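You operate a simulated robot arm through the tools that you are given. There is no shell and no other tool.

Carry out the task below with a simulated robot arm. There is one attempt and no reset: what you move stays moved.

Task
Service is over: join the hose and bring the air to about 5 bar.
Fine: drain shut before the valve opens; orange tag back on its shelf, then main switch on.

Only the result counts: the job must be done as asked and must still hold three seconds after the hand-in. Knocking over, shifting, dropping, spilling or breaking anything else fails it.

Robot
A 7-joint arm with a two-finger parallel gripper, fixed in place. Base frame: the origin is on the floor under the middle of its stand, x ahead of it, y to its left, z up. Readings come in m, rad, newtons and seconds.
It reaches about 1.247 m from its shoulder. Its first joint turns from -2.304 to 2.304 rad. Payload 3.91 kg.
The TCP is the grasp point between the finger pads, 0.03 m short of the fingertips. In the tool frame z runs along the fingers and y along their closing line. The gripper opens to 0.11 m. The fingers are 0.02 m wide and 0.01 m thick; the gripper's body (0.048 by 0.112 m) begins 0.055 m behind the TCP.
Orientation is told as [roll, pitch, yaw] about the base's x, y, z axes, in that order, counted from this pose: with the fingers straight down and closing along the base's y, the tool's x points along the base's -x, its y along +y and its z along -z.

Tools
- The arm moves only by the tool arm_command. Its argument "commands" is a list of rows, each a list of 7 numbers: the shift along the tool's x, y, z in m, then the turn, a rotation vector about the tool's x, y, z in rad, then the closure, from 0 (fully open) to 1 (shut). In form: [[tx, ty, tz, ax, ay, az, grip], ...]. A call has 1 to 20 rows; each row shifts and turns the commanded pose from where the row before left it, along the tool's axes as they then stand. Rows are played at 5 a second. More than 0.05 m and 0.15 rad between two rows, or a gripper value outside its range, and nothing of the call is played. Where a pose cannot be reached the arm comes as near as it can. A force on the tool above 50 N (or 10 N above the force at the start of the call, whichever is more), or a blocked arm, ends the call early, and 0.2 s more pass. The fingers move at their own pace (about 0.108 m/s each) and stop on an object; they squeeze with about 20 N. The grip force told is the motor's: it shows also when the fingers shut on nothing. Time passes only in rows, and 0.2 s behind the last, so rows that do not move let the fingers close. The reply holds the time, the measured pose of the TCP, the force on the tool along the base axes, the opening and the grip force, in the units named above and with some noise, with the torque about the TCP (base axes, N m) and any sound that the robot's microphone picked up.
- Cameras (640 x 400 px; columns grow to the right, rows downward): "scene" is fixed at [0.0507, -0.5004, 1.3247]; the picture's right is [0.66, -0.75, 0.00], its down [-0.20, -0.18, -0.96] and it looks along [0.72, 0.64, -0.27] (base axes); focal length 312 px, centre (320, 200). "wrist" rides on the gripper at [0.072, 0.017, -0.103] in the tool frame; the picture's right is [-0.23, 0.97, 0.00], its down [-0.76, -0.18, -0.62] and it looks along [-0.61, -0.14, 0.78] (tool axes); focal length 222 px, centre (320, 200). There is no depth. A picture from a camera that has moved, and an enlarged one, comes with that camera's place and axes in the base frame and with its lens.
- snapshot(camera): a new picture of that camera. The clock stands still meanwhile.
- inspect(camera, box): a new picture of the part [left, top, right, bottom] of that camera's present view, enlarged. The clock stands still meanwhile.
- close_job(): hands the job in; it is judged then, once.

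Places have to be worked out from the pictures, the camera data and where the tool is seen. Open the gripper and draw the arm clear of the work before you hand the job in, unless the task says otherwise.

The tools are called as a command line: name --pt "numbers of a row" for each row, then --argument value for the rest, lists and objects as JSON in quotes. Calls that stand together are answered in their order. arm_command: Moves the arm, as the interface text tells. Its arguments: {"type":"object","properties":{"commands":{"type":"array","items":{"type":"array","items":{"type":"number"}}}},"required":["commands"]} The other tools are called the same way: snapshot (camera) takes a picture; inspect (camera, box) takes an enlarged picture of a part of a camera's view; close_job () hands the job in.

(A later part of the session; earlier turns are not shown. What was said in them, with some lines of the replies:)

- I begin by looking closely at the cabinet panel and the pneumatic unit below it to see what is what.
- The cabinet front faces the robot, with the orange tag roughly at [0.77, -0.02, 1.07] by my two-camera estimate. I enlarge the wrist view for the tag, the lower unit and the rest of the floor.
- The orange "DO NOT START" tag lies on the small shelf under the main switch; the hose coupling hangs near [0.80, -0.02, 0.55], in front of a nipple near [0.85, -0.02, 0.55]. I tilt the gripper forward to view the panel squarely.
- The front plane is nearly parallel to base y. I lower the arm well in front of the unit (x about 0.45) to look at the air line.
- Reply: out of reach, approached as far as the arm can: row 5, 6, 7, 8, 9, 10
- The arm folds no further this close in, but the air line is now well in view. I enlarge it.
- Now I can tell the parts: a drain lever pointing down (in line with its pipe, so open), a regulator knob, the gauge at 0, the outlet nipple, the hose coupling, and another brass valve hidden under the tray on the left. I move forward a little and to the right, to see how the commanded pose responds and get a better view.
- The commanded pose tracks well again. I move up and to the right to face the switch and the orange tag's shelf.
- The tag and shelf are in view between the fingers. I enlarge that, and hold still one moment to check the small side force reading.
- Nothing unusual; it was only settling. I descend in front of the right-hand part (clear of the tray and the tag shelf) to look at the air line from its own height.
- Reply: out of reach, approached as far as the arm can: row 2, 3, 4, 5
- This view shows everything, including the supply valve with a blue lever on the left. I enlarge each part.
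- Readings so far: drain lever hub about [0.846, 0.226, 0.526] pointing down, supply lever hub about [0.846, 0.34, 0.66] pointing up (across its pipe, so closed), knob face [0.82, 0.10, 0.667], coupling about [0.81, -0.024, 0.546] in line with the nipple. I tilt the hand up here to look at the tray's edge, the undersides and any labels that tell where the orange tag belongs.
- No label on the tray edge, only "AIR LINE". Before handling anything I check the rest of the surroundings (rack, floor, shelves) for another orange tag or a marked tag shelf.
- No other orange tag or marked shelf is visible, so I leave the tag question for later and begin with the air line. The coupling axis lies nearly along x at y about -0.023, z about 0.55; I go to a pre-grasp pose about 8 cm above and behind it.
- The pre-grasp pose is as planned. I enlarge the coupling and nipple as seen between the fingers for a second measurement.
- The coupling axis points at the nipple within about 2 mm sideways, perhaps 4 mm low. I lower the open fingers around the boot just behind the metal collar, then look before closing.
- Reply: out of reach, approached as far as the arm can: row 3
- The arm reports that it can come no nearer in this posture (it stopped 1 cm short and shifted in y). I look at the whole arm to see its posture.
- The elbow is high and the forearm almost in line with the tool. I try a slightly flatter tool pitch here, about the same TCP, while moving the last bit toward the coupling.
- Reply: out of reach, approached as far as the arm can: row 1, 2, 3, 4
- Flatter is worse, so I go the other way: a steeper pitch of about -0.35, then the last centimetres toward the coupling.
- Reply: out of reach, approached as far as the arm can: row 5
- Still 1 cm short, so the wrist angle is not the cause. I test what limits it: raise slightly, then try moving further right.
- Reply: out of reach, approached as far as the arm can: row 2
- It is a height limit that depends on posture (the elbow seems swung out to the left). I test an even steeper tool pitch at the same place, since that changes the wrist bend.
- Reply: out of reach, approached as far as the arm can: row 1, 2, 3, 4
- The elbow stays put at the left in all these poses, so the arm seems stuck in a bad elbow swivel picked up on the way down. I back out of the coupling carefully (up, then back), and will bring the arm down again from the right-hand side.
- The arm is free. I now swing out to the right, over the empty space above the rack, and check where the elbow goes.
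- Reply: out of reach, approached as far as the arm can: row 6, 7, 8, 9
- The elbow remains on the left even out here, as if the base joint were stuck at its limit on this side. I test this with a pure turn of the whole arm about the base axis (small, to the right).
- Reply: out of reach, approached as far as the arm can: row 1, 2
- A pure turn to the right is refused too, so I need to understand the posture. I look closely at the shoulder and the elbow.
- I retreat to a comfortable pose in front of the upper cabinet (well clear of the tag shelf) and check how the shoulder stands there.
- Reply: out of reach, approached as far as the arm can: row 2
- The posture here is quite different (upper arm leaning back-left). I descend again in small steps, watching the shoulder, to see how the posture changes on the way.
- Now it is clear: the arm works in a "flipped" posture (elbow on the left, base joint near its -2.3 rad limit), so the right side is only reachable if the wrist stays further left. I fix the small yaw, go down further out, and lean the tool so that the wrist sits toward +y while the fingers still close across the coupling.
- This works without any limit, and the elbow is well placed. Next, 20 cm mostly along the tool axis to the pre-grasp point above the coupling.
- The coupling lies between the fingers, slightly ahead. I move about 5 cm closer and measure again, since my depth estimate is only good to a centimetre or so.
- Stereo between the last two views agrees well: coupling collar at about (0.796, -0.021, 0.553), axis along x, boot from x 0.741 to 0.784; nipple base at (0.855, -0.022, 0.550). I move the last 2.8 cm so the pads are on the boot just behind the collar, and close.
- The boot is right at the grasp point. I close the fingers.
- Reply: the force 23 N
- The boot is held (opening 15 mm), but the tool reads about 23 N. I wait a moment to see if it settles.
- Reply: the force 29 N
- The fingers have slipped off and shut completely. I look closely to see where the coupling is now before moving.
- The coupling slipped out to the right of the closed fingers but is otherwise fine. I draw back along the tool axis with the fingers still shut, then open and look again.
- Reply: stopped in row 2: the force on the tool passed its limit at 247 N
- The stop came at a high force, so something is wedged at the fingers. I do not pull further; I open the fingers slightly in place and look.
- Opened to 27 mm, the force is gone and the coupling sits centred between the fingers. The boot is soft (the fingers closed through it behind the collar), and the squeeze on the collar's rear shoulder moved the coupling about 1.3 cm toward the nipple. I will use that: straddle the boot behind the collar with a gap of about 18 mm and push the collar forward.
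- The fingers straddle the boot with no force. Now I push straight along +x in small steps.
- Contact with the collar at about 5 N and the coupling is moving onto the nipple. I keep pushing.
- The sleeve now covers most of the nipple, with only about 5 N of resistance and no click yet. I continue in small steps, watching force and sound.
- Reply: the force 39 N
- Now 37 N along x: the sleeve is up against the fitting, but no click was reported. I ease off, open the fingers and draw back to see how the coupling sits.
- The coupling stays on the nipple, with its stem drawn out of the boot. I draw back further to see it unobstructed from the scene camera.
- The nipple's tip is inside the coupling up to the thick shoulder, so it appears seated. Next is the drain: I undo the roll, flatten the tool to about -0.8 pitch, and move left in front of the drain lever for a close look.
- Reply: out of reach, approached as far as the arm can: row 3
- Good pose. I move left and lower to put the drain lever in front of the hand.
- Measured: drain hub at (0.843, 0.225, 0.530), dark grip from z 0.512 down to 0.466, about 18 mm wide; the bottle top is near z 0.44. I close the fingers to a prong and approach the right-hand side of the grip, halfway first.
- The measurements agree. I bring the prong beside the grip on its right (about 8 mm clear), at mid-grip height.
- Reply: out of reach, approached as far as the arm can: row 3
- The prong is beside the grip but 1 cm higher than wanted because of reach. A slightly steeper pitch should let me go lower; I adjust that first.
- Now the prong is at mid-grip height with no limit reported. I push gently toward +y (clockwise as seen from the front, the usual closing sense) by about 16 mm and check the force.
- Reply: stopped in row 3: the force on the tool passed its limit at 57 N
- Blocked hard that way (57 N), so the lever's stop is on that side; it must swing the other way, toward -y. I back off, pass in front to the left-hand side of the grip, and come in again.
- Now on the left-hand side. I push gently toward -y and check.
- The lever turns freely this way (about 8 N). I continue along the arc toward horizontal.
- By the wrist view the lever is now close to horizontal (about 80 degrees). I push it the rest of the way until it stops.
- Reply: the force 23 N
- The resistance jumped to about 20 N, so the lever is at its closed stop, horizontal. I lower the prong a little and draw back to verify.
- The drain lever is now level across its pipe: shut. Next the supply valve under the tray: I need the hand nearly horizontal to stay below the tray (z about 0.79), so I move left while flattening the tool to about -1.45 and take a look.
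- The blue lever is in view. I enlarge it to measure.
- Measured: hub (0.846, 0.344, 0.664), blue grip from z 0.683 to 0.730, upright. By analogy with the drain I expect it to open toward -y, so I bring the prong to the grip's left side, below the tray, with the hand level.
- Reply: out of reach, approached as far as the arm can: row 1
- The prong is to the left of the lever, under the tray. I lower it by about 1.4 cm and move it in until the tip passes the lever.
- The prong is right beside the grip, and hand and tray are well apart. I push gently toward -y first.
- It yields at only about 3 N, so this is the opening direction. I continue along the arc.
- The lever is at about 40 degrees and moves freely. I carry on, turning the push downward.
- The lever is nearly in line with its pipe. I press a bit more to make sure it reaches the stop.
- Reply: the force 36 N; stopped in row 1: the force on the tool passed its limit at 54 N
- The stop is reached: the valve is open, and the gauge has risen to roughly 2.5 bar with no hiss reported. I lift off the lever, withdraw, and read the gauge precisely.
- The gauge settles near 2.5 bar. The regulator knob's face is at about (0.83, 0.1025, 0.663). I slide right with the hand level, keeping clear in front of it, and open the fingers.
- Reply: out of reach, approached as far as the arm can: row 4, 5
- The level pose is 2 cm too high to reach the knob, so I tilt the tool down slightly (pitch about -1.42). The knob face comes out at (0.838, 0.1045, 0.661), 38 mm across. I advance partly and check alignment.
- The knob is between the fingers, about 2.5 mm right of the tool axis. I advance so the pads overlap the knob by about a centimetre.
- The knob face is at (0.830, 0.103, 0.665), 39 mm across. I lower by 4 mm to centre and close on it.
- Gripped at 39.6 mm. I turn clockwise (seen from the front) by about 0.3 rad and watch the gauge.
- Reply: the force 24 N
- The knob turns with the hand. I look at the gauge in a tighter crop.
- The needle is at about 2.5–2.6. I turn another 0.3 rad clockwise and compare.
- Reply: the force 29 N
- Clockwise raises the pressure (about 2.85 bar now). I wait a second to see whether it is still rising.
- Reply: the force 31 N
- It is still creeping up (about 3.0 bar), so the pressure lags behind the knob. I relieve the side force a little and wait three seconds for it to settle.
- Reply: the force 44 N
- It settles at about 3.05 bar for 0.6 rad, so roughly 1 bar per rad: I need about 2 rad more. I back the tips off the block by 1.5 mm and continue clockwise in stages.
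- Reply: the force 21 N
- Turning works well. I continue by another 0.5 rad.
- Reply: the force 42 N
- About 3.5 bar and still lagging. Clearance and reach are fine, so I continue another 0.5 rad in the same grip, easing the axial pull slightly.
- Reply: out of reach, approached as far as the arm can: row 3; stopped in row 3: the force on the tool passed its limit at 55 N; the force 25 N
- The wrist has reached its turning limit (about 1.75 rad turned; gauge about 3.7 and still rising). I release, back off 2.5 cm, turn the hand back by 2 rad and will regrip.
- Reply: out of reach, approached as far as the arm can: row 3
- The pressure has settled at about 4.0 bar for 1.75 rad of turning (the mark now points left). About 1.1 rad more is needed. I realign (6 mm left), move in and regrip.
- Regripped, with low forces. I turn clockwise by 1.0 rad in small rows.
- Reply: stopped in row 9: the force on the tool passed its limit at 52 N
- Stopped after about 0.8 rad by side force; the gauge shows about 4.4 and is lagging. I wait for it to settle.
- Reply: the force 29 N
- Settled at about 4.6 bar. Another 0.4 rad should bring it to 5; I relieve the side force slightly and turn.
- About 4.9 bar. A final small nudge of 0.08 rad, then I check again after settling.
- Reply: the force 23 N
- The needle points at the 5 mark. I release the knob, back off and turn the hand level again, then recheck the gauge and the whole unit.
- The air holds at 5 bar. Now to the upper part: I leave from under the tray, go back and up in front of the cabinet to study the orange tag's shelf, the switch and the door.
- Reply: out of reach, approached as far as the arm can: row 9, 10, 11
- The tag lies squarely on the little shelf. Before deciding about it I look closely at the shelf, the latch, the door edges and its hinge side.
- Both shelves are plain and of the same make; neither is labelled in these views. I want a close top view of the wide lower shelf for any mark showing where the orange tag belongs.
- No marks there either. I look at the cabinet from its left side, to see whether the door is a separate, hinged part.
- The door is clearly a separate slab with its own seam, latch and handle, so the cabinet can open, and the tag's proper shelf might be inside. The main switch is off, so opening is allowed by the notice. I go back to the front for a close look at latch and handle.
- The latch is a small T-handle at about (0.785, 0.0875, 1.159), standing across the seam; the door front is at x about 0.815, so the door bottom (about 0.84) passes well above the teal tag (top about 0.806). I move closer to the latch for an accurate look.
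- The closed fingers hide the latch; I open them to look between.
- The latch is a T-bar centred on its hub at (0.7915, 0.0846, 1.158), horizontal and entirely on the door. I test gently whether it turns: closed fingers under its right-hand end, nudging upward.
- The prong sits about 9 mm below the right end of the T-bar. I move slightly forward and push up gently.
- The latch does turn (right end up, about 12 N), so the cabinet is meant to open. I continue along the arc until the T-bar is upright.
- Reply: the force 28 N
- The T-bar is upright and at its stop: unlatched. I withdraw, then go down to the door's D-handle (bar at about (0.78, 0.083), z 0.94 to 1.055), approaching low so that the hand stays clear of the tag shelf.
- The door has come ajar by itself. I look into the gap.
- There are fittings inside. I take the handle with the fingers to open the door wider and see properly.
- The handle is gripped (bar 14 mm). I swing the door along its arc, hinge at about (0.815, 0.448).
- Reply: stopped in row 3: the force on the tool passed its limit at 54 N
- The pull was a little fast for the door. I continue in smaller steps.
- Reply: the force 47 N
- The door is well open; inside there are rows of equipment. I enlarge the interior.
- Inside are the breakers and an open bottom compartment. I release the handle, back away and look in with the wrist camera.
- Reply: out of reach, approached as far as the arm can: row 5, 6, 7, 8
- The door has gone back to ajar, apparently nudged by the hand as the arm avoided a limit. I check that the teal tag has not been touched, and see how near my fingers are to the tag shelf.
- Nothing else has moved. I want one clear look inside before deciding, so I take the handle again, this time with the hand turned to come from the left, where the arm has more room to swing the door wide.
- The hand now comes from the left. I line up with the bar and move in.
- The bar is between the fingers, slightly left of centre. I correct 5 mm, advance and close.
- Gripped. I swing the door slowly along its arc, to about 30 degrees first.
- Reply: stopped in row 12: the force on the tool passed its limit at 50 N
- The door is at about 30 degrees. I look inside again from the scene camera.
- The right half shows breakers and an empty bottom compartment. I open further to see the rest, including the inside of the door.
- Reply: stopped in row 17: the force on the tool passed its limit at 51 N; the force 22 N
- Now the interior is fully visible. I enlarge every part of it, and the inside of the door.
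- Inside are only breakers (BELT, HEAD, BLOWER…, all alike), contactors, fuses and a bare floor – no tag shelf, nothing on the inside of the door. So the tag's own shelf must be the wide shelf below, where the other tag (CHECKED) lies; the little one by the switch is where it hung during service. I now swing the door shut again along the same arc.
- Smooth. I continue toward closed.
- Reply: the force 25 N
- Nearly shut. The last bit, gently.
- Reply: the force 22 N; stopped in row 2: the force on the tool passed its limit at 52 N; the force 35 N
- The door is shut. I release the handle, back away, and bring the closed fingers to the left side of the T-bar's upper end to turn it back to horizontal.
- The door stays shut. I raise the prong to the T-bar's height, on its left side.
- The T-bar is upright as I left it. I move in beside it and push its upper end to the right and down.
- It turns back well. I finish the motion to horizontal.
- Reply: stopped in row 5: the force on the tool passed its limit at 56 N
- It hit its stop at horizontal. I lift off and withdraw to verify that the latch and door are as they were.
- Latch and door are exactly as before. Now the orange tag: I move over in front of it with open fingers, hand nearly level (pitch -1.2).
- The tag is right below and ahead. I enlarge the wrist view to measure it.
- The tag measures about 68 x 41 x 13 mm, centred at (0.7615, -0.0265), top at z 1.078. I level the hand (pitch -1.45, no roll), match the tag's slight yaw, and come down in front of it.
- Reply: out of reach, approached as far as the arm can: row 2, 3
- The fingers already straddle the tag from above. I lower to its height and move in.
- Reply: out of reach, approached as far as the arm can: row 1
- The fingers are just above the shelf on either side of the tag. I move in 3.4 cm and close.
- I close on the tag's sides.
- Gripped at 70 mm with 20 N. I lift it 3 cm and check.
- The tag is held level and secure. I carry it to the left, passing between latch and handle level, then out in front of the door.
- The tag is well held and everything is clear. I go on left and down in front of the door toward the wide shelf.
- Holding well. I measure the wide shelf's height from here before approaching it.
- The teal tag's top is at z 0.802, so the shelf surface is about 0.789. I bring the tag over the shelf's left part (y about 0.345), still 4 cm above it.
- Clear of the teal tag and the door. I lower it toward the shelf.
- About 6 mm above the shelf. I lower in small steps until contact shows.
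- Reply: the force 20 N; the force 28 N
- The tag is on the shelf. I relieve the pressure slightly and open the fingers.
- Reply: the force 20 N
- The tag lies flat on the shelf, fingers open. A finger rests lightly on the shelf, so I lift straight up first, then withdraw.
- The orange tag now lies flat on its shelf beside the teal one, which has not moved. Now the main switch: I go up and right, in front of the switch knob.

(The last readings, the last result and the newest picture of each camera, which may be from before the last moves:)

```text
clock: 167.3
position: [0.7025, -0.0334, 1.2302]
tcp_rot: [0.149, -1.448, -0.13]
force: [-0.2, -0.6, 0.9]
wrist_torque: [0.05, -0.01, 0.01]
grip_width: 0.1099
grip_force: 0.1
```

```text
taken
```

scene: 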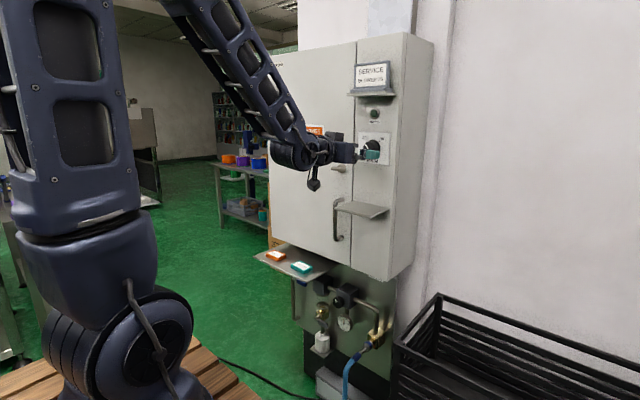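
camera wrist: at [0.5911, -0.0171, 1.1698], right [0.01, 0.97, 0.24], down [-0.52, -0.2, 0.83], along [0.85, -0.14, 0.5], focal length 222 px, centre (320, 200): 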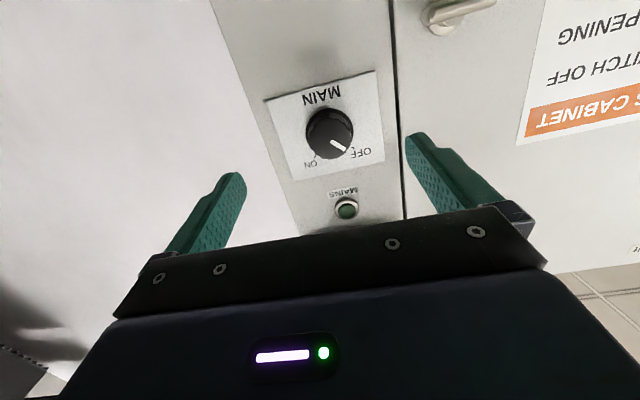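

The switch knob is in view. I measure it.

inspect --camera "wrist" --box '[250, 60, 410, 190]'

inspect --camera "scene" --box '[340, 120, 400, 170]'

```text
3.08 times, centred on (330, 125) of wrist
camera zoom: at [0.5911, -0.0171, 1.1698], right [0.01, 0.97, 0.24], down [-0.52, -0.2, 0.83], along [0.85, -0.14, 0.5], focal length 684 px, centre (289, 431)
```

zoom: 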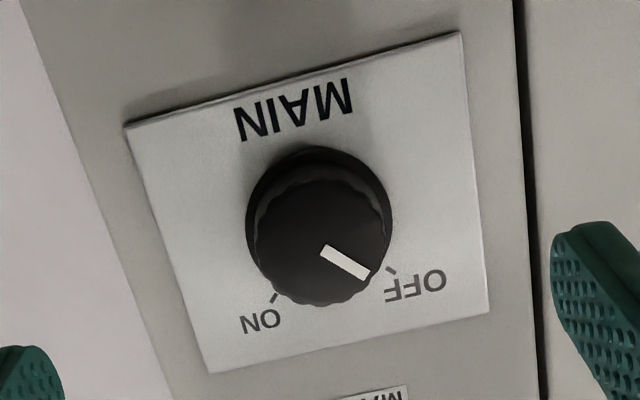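

```text
8.00 times, centred on (370, 145) of scene
camera zoom: at [0.0507, -0.5004, 1.3247], right [0.66, -0.75, 0.0], down [-0.2, -0.18, -0.96], along [0.72, 0.64, -0.27], focal length 2493 px, centre (-80, 640)
```

zoom: 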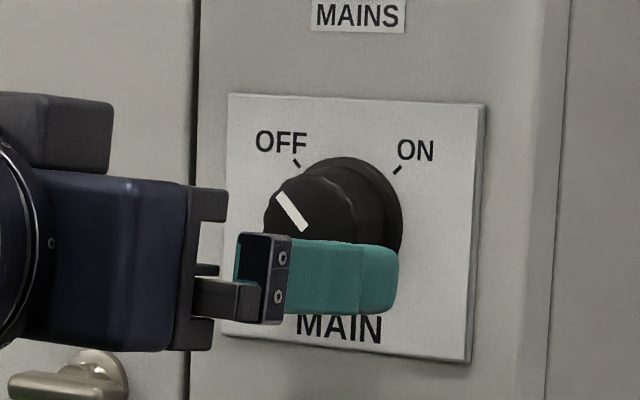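

Knob face centre at (0.793, -0.025, 1.227), about 40 mm across. To have enough turning range I first roll the hand back by 0.4 rad here, and look.

arm_command --pt "0 0 0 0.0163 0.0019 -0.1323 0" --pt "0 0 0 0.0163 0.0019 -0.1323 0" --pt "0 0 0 0.0163 0.0019 -0.1323 0" --pt "0 0 0 0 0 0 0"

snapshot --camera "wrist"

```text
clock: 168.3
position: [0.7013, -0.0326, 1.2305]
tcp_rot: [-1.264, -1.166, 1.255]
force: [0.6, -0.2, 0.6]
wrist_torque: [-0.02, 0.01, 0.01]
grip_width: 0.11
grip_force: 0.0
```

```text
taken
camera wrist: at [0.591, -0.0407, 1.1681], right [0.01, 0.99, -0.15], down [-0.52, 0.14, 0.84], along [0.85, 0.07, 0.52], focal length 222 px, centre (320, 200)
```

wrist: 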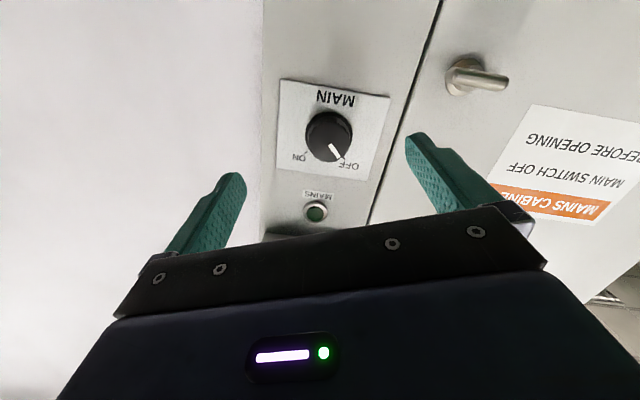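

No limit reached. I align with the knob and move in.

arm_command --pt "-0.006 0.0073 0.035 0 0 0 0.2" --pt "0 0 0 0 0 0 0.2"

inspect --camera "wrist" --box '[240, 80, 400, 210]'

```text
clock: 168.9
position: [0.7398, -0.0252, 1.2284]
tcp_rot: [-1.263, -1.17, 1.254]
force: [0.3, 0.7, 0.1]
wrist_torque: [0.0, 0.0, 0.01]
grip_width: 0.0877
grip_force: 0.1
```

```text
3.08 times, centred on (320, 145) of wrist
camera zoom: at [0.6275, -0.0332, 1.1671], right [0.01, 0.99, -0.15], down [-0.52, 0.14, 0.84], along [0.85, 0.07, 0.52], focal length 684 px, centre (320, 369)
```

zoom: 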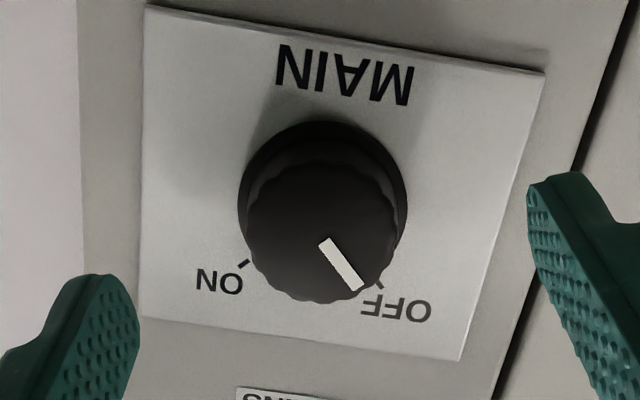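

Well centred sideways, about 4 mm low. I correct that while moving in, then close on the knob.

arm_command --pt "-0.004 -0.0005 0.018 0 0 0 0.2" --pt "-0.004 -0.0004 0.0175 0 0 0 0.2" --pt "0 0 0 0 0 0 0.4" --pt "0 0 0 0 0 0 1" --pt "0 0 0 0 0 0 1" --pt "0 0 0 0 0 0 1"

inspect --camera "wrist" --box '[240, 80, 400, 210]'

inspect --camera "scene" --box '[340, 120, 400, 170]'

```text
clock: 170.3
position: [0.7739, -0.0249, 1.2325]
tcp_rot: [-1.262, -1.172, 1.253]
force: [7.5, -11.1, 4.6]
wrist_torque: [0.03, -0.15, -0.96]
grip_width: 0.0414
grip_force: 44.8
```

```text
3.08 times, centred on (320, 145) of wrist
camera zoom: at [0.6631, -0.0325, 1.1708], right [0.02, 0.99, -0.15], down [-0.52, 0.14, 0.84], along [0.85, 0.07, 0.52], focal length 684 px, centre (320, 369)
```

zoom: 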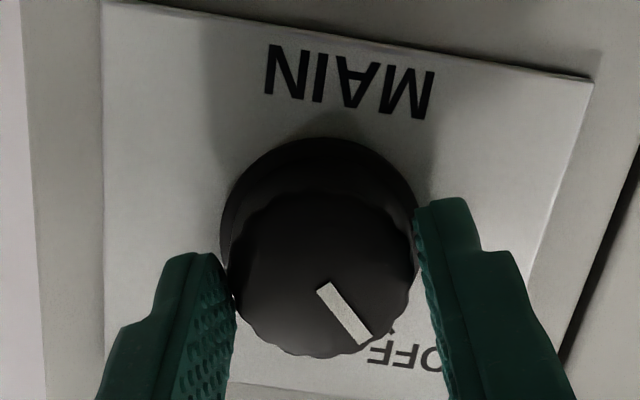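

```text
8.00 times, centred on (370, 145) of scene
camera zoom: at [0.0507, -0.5004, 1.3247], right [0.66, -0.75, 0.0], down [-0.2, -0.18, -0.96], along [0.72, 0.64, -0.27], focal length 2493 px, centre (-80, 640)
```

zoom: 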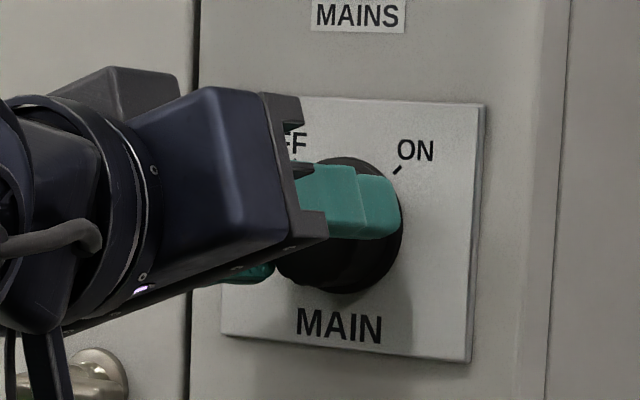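

Gripped at 41 mm. Air, drain, hose and tag are done, so I turn the switch clockwise toward ON, half way first.

arm_command --pt "0 0 0 -0.0147 -0.0017 0.1191 1" --pt "0 0 0 -0.0147 -0.0017 0.1191 1" --pt "0 0 0 -0.0147 -0.0017 0.1191 1" --pt "0 0 0 -0.0147 -0.0017 0.1191 1" --pt "0 0 0 -0.0147 -0.0017 0.1191 1" --pt "0 0 0 -0.0147 -0.0017 0.1191 1" --pt "0 0 0 0 0 0 1"

inspect --camera "wrist" --box '[240, 80, 400, 210]'

inspect --camera "scene" --box '[330, 90, 410, 170]'

```text
clock: 171.9
position: [0.7734, -0.0268, 1.2321]
tcp_rot: [1.255, -1.211, -1.221]
force: [17.1, -30.1, 13.9]
wrist_torque: [-0.04, -0.26, -1.16]
grip_width: 0.0415
grip_force: 44.8
```

```text
3.08 times, centred on (320, 145) of wrist
camera zoom: at [0.663, 0.0082, 1.1806], right [0.01, 0.84, 0.54], down [-0.52, -0.45, 0.72], along [0.85, -0.29, 0.43], focal length 684 px, centre (320, 369)
```

zoom: 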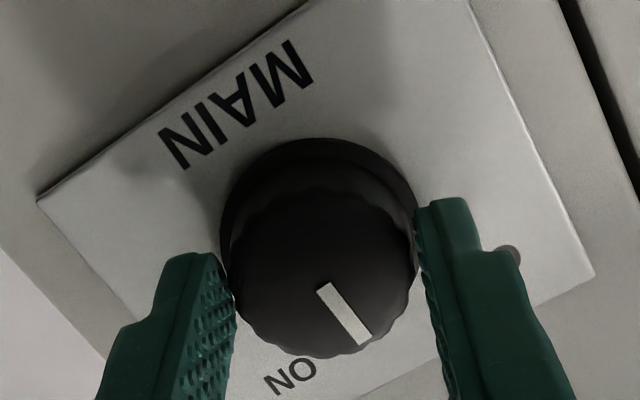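

```text
5.00 times, centred on (370, 130) of scene
camera zoom: at [0.0507, -0.5004, 1.3247], right [0.66, -0.75, 0.0], down [-0.2, -0.18, -0.96], along [0.72, 0.64, -0.27], focal length 1558 px, centre (70, 550)
```

zoom: 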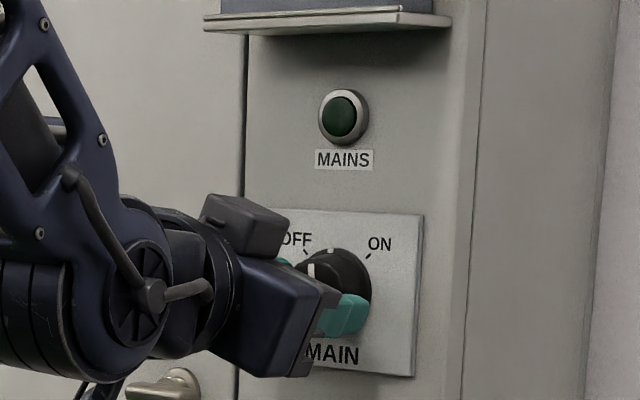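

Half way (mark pointing up). I ease the side force a little and complete the turn to ON.

arm_command --pt "-0.0008 -0.0008 0 -0.0147 -0.0017 0.1191 1" --pt "0 0 0 -0.0147 -0.0017 0.1191 1" --pt "0 0 0 -0.0147 -0.0017 0.1191 1" --pt "0 0 0 -0.0147 -0.0017 0.1191 1" --pt "0 0 0 -0.0147 -0.0017 0.1191 1" --pt "0 0 0 0 0 0 1"

inspect --camera "wrist" --box '[240, 80, 400, 210]'

inspect --camera "scene" --box '[330, 90, 410, 170]'

```text
clock: 173.3
position: [0.7738, -0.0261, 1.2307]
tcp_rot: [1.494, -0.625, -1.419]
force: [14.0, -35.9, -0.4]
wrist_torque: [-0.04, 0.01, -1.19]
grip_width: 0.0416
grip_force: 45.3
```

```text
3.08 times, centred on (320, 145) of wrist
camera zoom: at [0.6629, 0.0301, 1.208], right [0.02, 0.39, 0.92], down [-0.52, -0.78, 0.34], along [0.85, -0.49, 0.19], focal length 684 px, centre (320, 369)
```

zoom: 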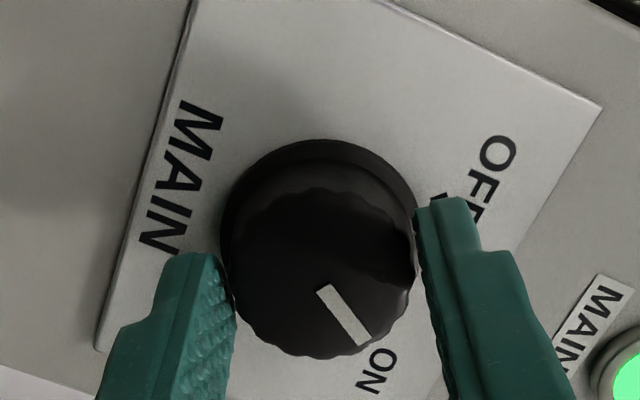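

```text
5.00 times, centred on (370, 130) of scene
camera zoom: at [0.0507, -0.5004, 1.3247], right [0.66, -0.75, 0.0], down [-0.2, -0.18, -0.96], along [0.72, 0.64, -0.27], focal length 1558 px, centre (70, 550)
```

zoom: 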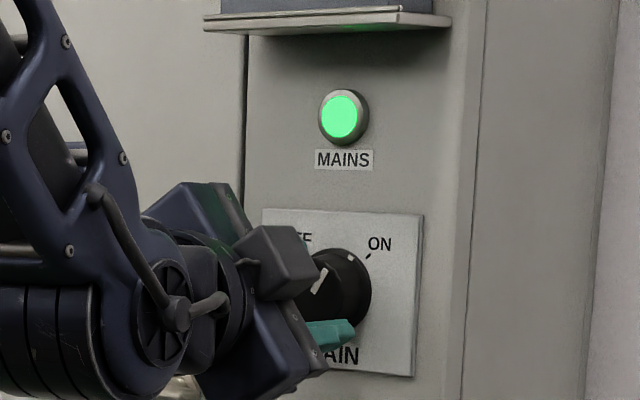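

The MAINS lamp is lit. I turn a little further so that the knob sits fully at ON.

arm_command --pt "0 -0.0006 0 -0.0123 -0.0014 0.0992 1" --pt "0 0 0 -0.0123 -0.0014 0.0992 1" --pt "0 0 0 0 0 0 1"

inspect --camera "wrist" --box '[240, 80, 400, 210]'

inspect --camera "scene" --box '[330, 90, 410, 170]'

```text
clock: 174.1
position: [0.7729, -0.0273, 1.2302]
tcp_rot: [1.526, -0.431, -1.433]
force: [8.1, -33.1, -7.1]
wrist_torque: [-0.03, 0.46, -0.88]
grip_width: 0.0417
grip_force: 45.0
```

```text
3.08 times, centred on (320, 145) of wrist
camera zoom: at [0.6628, 0.0333, 1.2193], right [0.02, 0.2, 0.98], down [-0.52, -0.83, 0.18], along [0.85, -0.51, 0.09], focal length 684 px, centre (320, 369)
```

zoom: 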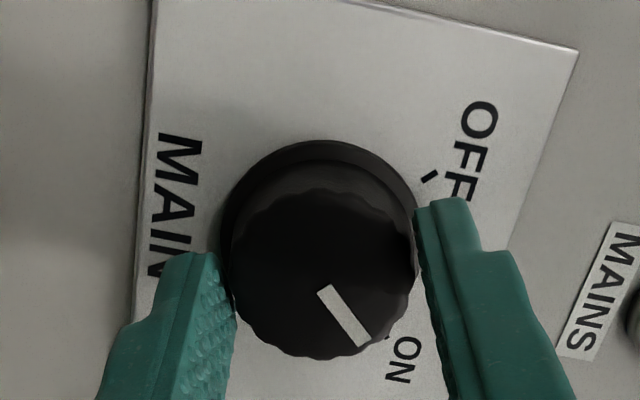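

```text
5.00 times, centred on (370, 130) of scene
camera zoom: at [0.0507, -0.5004, 1.3247], right [0.66, -0.75, 0.0], down [-0.2, -0.18, -0.96], along [0.72, 0.64, -0.27], focal length 1558 px, centre (70, 550)
```

zoom: 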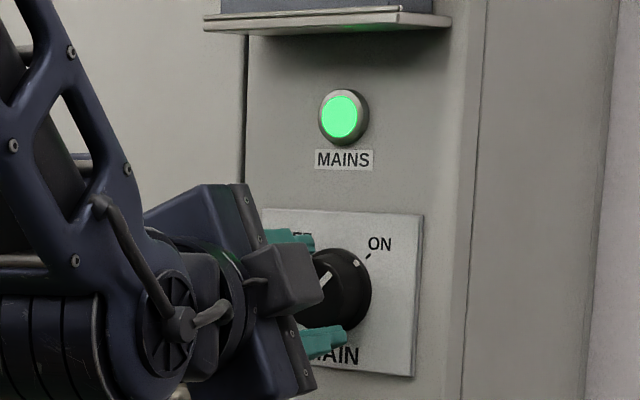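

Almost at the ON tick. One more small step.

arm_command --pt "0 -0.0005 0 -0.0123 -0.0014 0.0992 1" --pt "0 0 0 0 0 0 1"

inspect --camera "wrist" --box '[240, 80, 400, 210]'

```text
clock: 174.7
position: [0.7743, -0.0255, 1.23]
tcp_rot: [1.542, -0.334, -1.437]
force: [8.1, -18.7, -15.9]
wrist_torque: [-0.73, 0.95, -0.22]
grip_width: 0.0417
grip_force: 45.1
```

```text
3.08 times, centred on (320, 145) of wrist
camera zoom: at [0.6626, 0.035, 1.2249], right [0.02, 0.11, 0.99], down [-0.52, -0.85, 0.1], along [0.85, -0.52, 0.04], focal length 684 px, centre (320, 369)
```

zoom: 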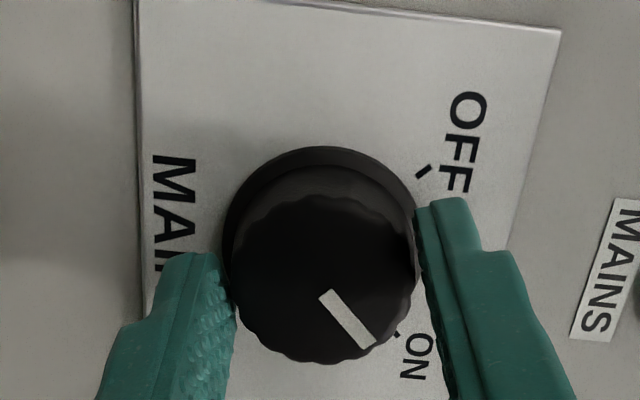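

A rising torque shows the stop: the switch is fully ON. I release and back away.

arm_command --pt "0 0 0 0 0 0 0.5" --pt "0 0 0 0 0 0 0.3" --pt "0 0 -0.03 0 0 0 0.3" --pt "0 0 -0.03 0 0 0 0.3" --pt "0 0 0 0 0 0 0.3"

snapshot --camera "scene"

snapshot --camera "wrist"

```text
clock: 175.9
position: [0.7141, -0.0337, 1.2337]
tcp_rot: [1.543, -0.33, -1.441]
force: [-0.4, 0.4, 1.2]
wrist_torque: [-0.03, 0.02, 0.02]
grip_width: 0.077
grip_force: 0.0
```

```text
taken
```

scene: 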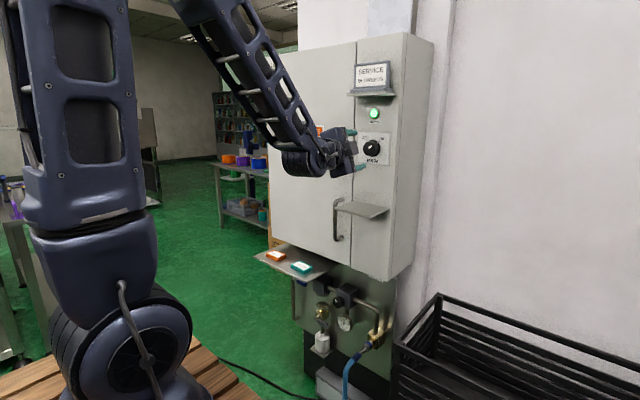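

```text
taken
camera wrist: at [0.6028, 0.0281, 1.2278], right [0.01, 0.11, 0.99], down [-0.52, -0.85, 0.1], along [0.85, -0.52, 0.04], focal length 222 px, centre (320, 200)
```

wrist: 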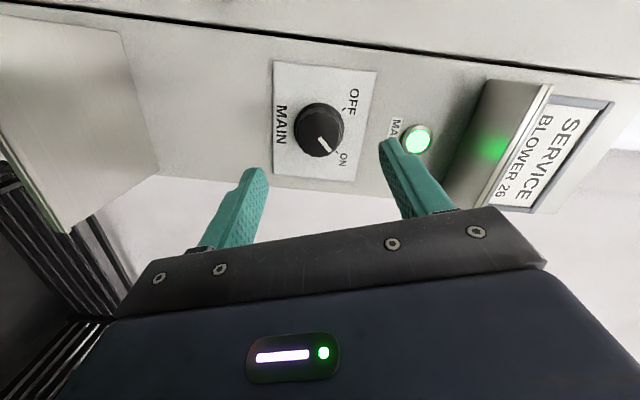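

Main is ON and the lamp is lit. I draw the arm back to a free place, hand rolled level again, and then check gauge, hose, drain, valve and tags once more.

arm_command --pt "0 0 -0.02 0.0147 0.0017 -0.1191 0.3" --pt "0 0 0 0.0147 0.0017 -0.1191 0" --pt "0 0 0 0.0147 0.0017 -0.1191 0" --pt "0 0 0 0.0147 0.0017 -0.1191 0" --pt "0 0 0 0.0147 0.0017 -0.1191 0" --pt "0 0 0 0.0147 0.0017 -0.1191 0" --pt "0 0 0 0.0147 0.0017 -0.1191 0" --pt "0 0 0 0.0147 0.0017 -0.1191 0" --pt "0 0 0 0.0147 0.0017 -0.1191 0" --pt "0 0 0 0 0 0 0"

inspect --camera "scene" --box '[330, 308, 362, 336]'

inspect --camera "scene" --box '[340, 320, 400, 370]'

inspect --camera "scene" --box '[240, 225, 360, 315]'

inspect --camera "scene" --box '[330, 50, 410, 170]'

```text
clock: 178.1
position: [0.6932, -0.0338, 1.2337]
tcp_rot: [0.923, -1.374, -0.9]
force: [0.4, -0.1, -0.9]
wrist_torque: [-0.04, -0.02, 0.0]
grip_width: 0.1098
grip_force: 0.1
```

```text
14.29 times, centred on (346, 322) of scene
camera zoom: at [0.0507, -0.5004, 1.3247], right [0.66, -0.75, 0.0], down [-0.2, -0.18, -0.96], along [0.72, 0.64, -0.27], focal length 4451 px, centre (-51, -1543)
```

zoom: 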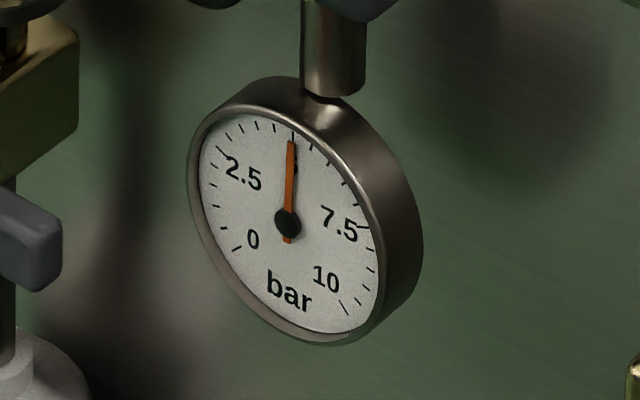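

```text
8.00 times, centred on (370, 345) of scene
camera zoom: at [0.0507, -0.5004, 1.3247], right [0.66, -0.75, 0.0], down [-0.2, -0.18, -0.96], along [0.72, 0.64, -0.27], focal length 2493 px, centre (-80, -960)
```

zoom: 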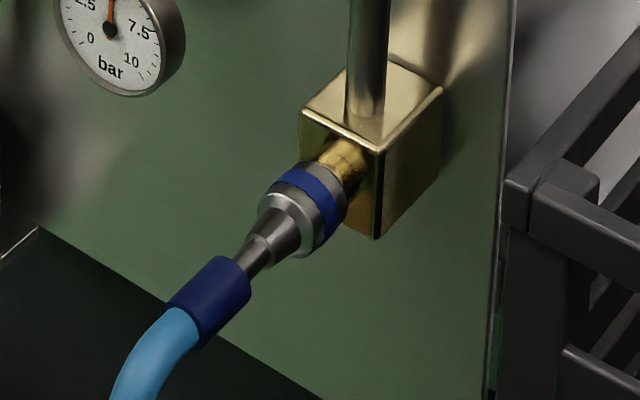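

```text
4.44 times, centred on (300, 270) of scene
camera zoom: at [0.0507, -0.5004, 1.3247], right [0.66, -0.75, 0.0], down [-0.2, -0.18, -0.96], along [0.72, 0.64, -0.27], focal length 1385 px, centre (409, -111)
```

zoom: 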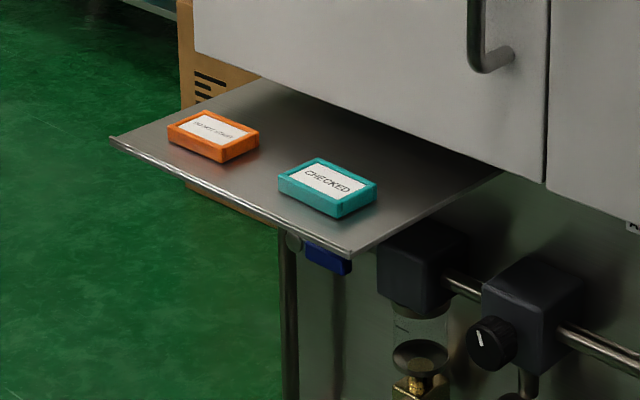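

```text
3.33 times, centred on (370, 110) of scene
camera zoom: at [0.0507, -0.5004, 1.3247], right [0.66, -0.75, 0.0], down [-0.2, -0.18, -0.96], along [0.72, 0.64, -0.27], focal length 1039 px, centre (153, 500)
```

zoom: 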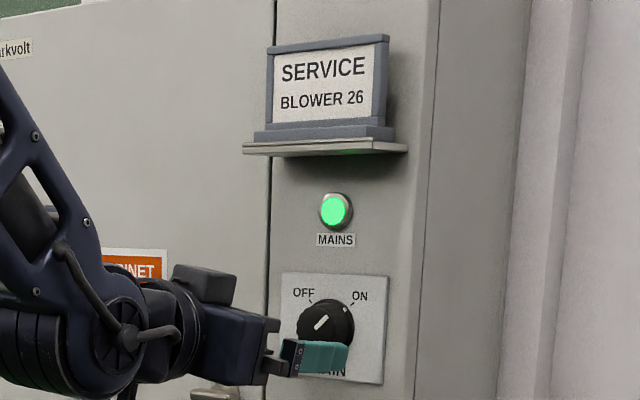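

Everything reads as wanted: 5 bar, coupling on the nipple, drain shut, valve open, both tags lying on the shelf, sign untouched, lamp lit. I now draw the arm clear to the left and up, away from the cabinet.

arm_command --pt "0 0.035 -0.005 0 0 0 0" --pt "0 0.035 -0.005 0 0 0 0" --pt "0 0.035 -0.005 0 0 0 0" --pt "0 0.035 -0.005 0 0 0 0" --pt "0 0.02 -0.01 0 0.13 0 0" --pt "0 0.02 -0.01 0 0.13 0 0" --pt "0 0.01 -0.02 0 0.13 0 0" --pt "0 0 -0.03 0 0.13 0 0" --pt "0 0 -0.03 0 0.13 0 0" --pt "0 0 -0.03 0 0.1 0 0" --pt "0 0 -0.03 0 0 0 0" --pt "0 0 0 0 0 0 0"

snapshot --camera "scene"

snapshot --camera "wrist"

```text
clock: 180.7
position: [0.5419, 0.1359, 1.3518]
tcp_rot: [0.208, -0.69, -0.116]
force: [-0.2, 0.5, -0.6]
wrist_torque: [-0.01, -0.02, 0.0]
grip_width: 0.1101
grip_force: 0.0
```

```text
taken
```

scene: 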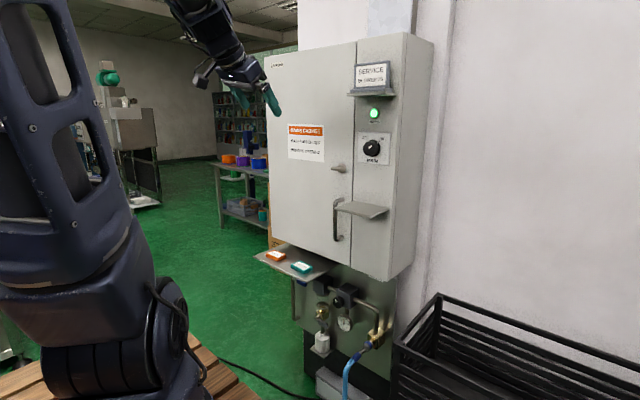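

```text
taken
camera wrist: at [0.421, 0.1455, 1.3862], right [0.16, 0.94, 0.3], down [0.19, -0.33, 0.93], along [0.97, -0.09, -0.23], focal length 222 px, centre (320, 200)
```

wrist: 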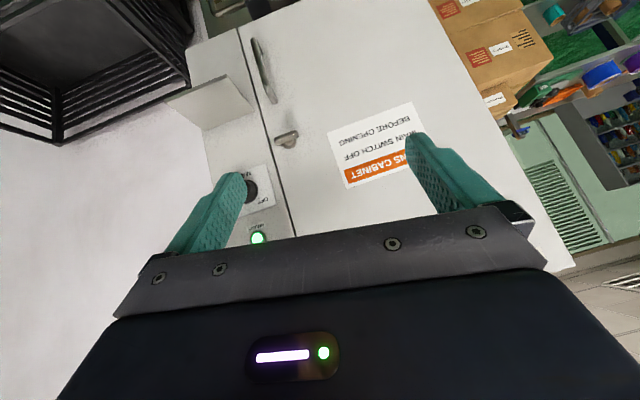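

The arm is clear with the gripper open. Gauge at 5 bar and coupling have been steady for over a minute, the drain is shut, the door is latched, the orange tag is on the shelf beside the teal one and the main switch is on, so I hand the job in.

close_job

```text
The job is handed in.
```

I handed the job in with the hose joined, the air at about 5 bar and the main switch on. One step was my judgement: which shelf the orange tag belongs on.

- **Hose:** I pushed the coupling onto the nipple until it hit a hard stop. No click was reported, but it has stayed on under pressure with no leak sound.
- **Drain and valve:** The drain was shut to its stop first. The supply valve was then opened fully.
- **Air pressure:** I turned the regulator up from about 2.5 bar, and the gauge has held at the 5 mark since.
- **Orange tag:** It started on the small shelf under the main switch. I moved it to the wide shelf below the cabinet, beside the teal CHECKED tag. No shelf is labelled, so I judged that the small one was only its place during service. If the small shelf was its proper home, this step is wrong.
- **Main switch:** Turned on after the tag was placed. The MAINS lamp is lit.

While looking for the tag's shelf, and before switching on, I unlatched and opened the cabinet door. There was no tag shelf inside, and I shut and latched it again as it was. The teal tag and the SERVICE sign did not move, and the arm is drawn clear with the gripper open.
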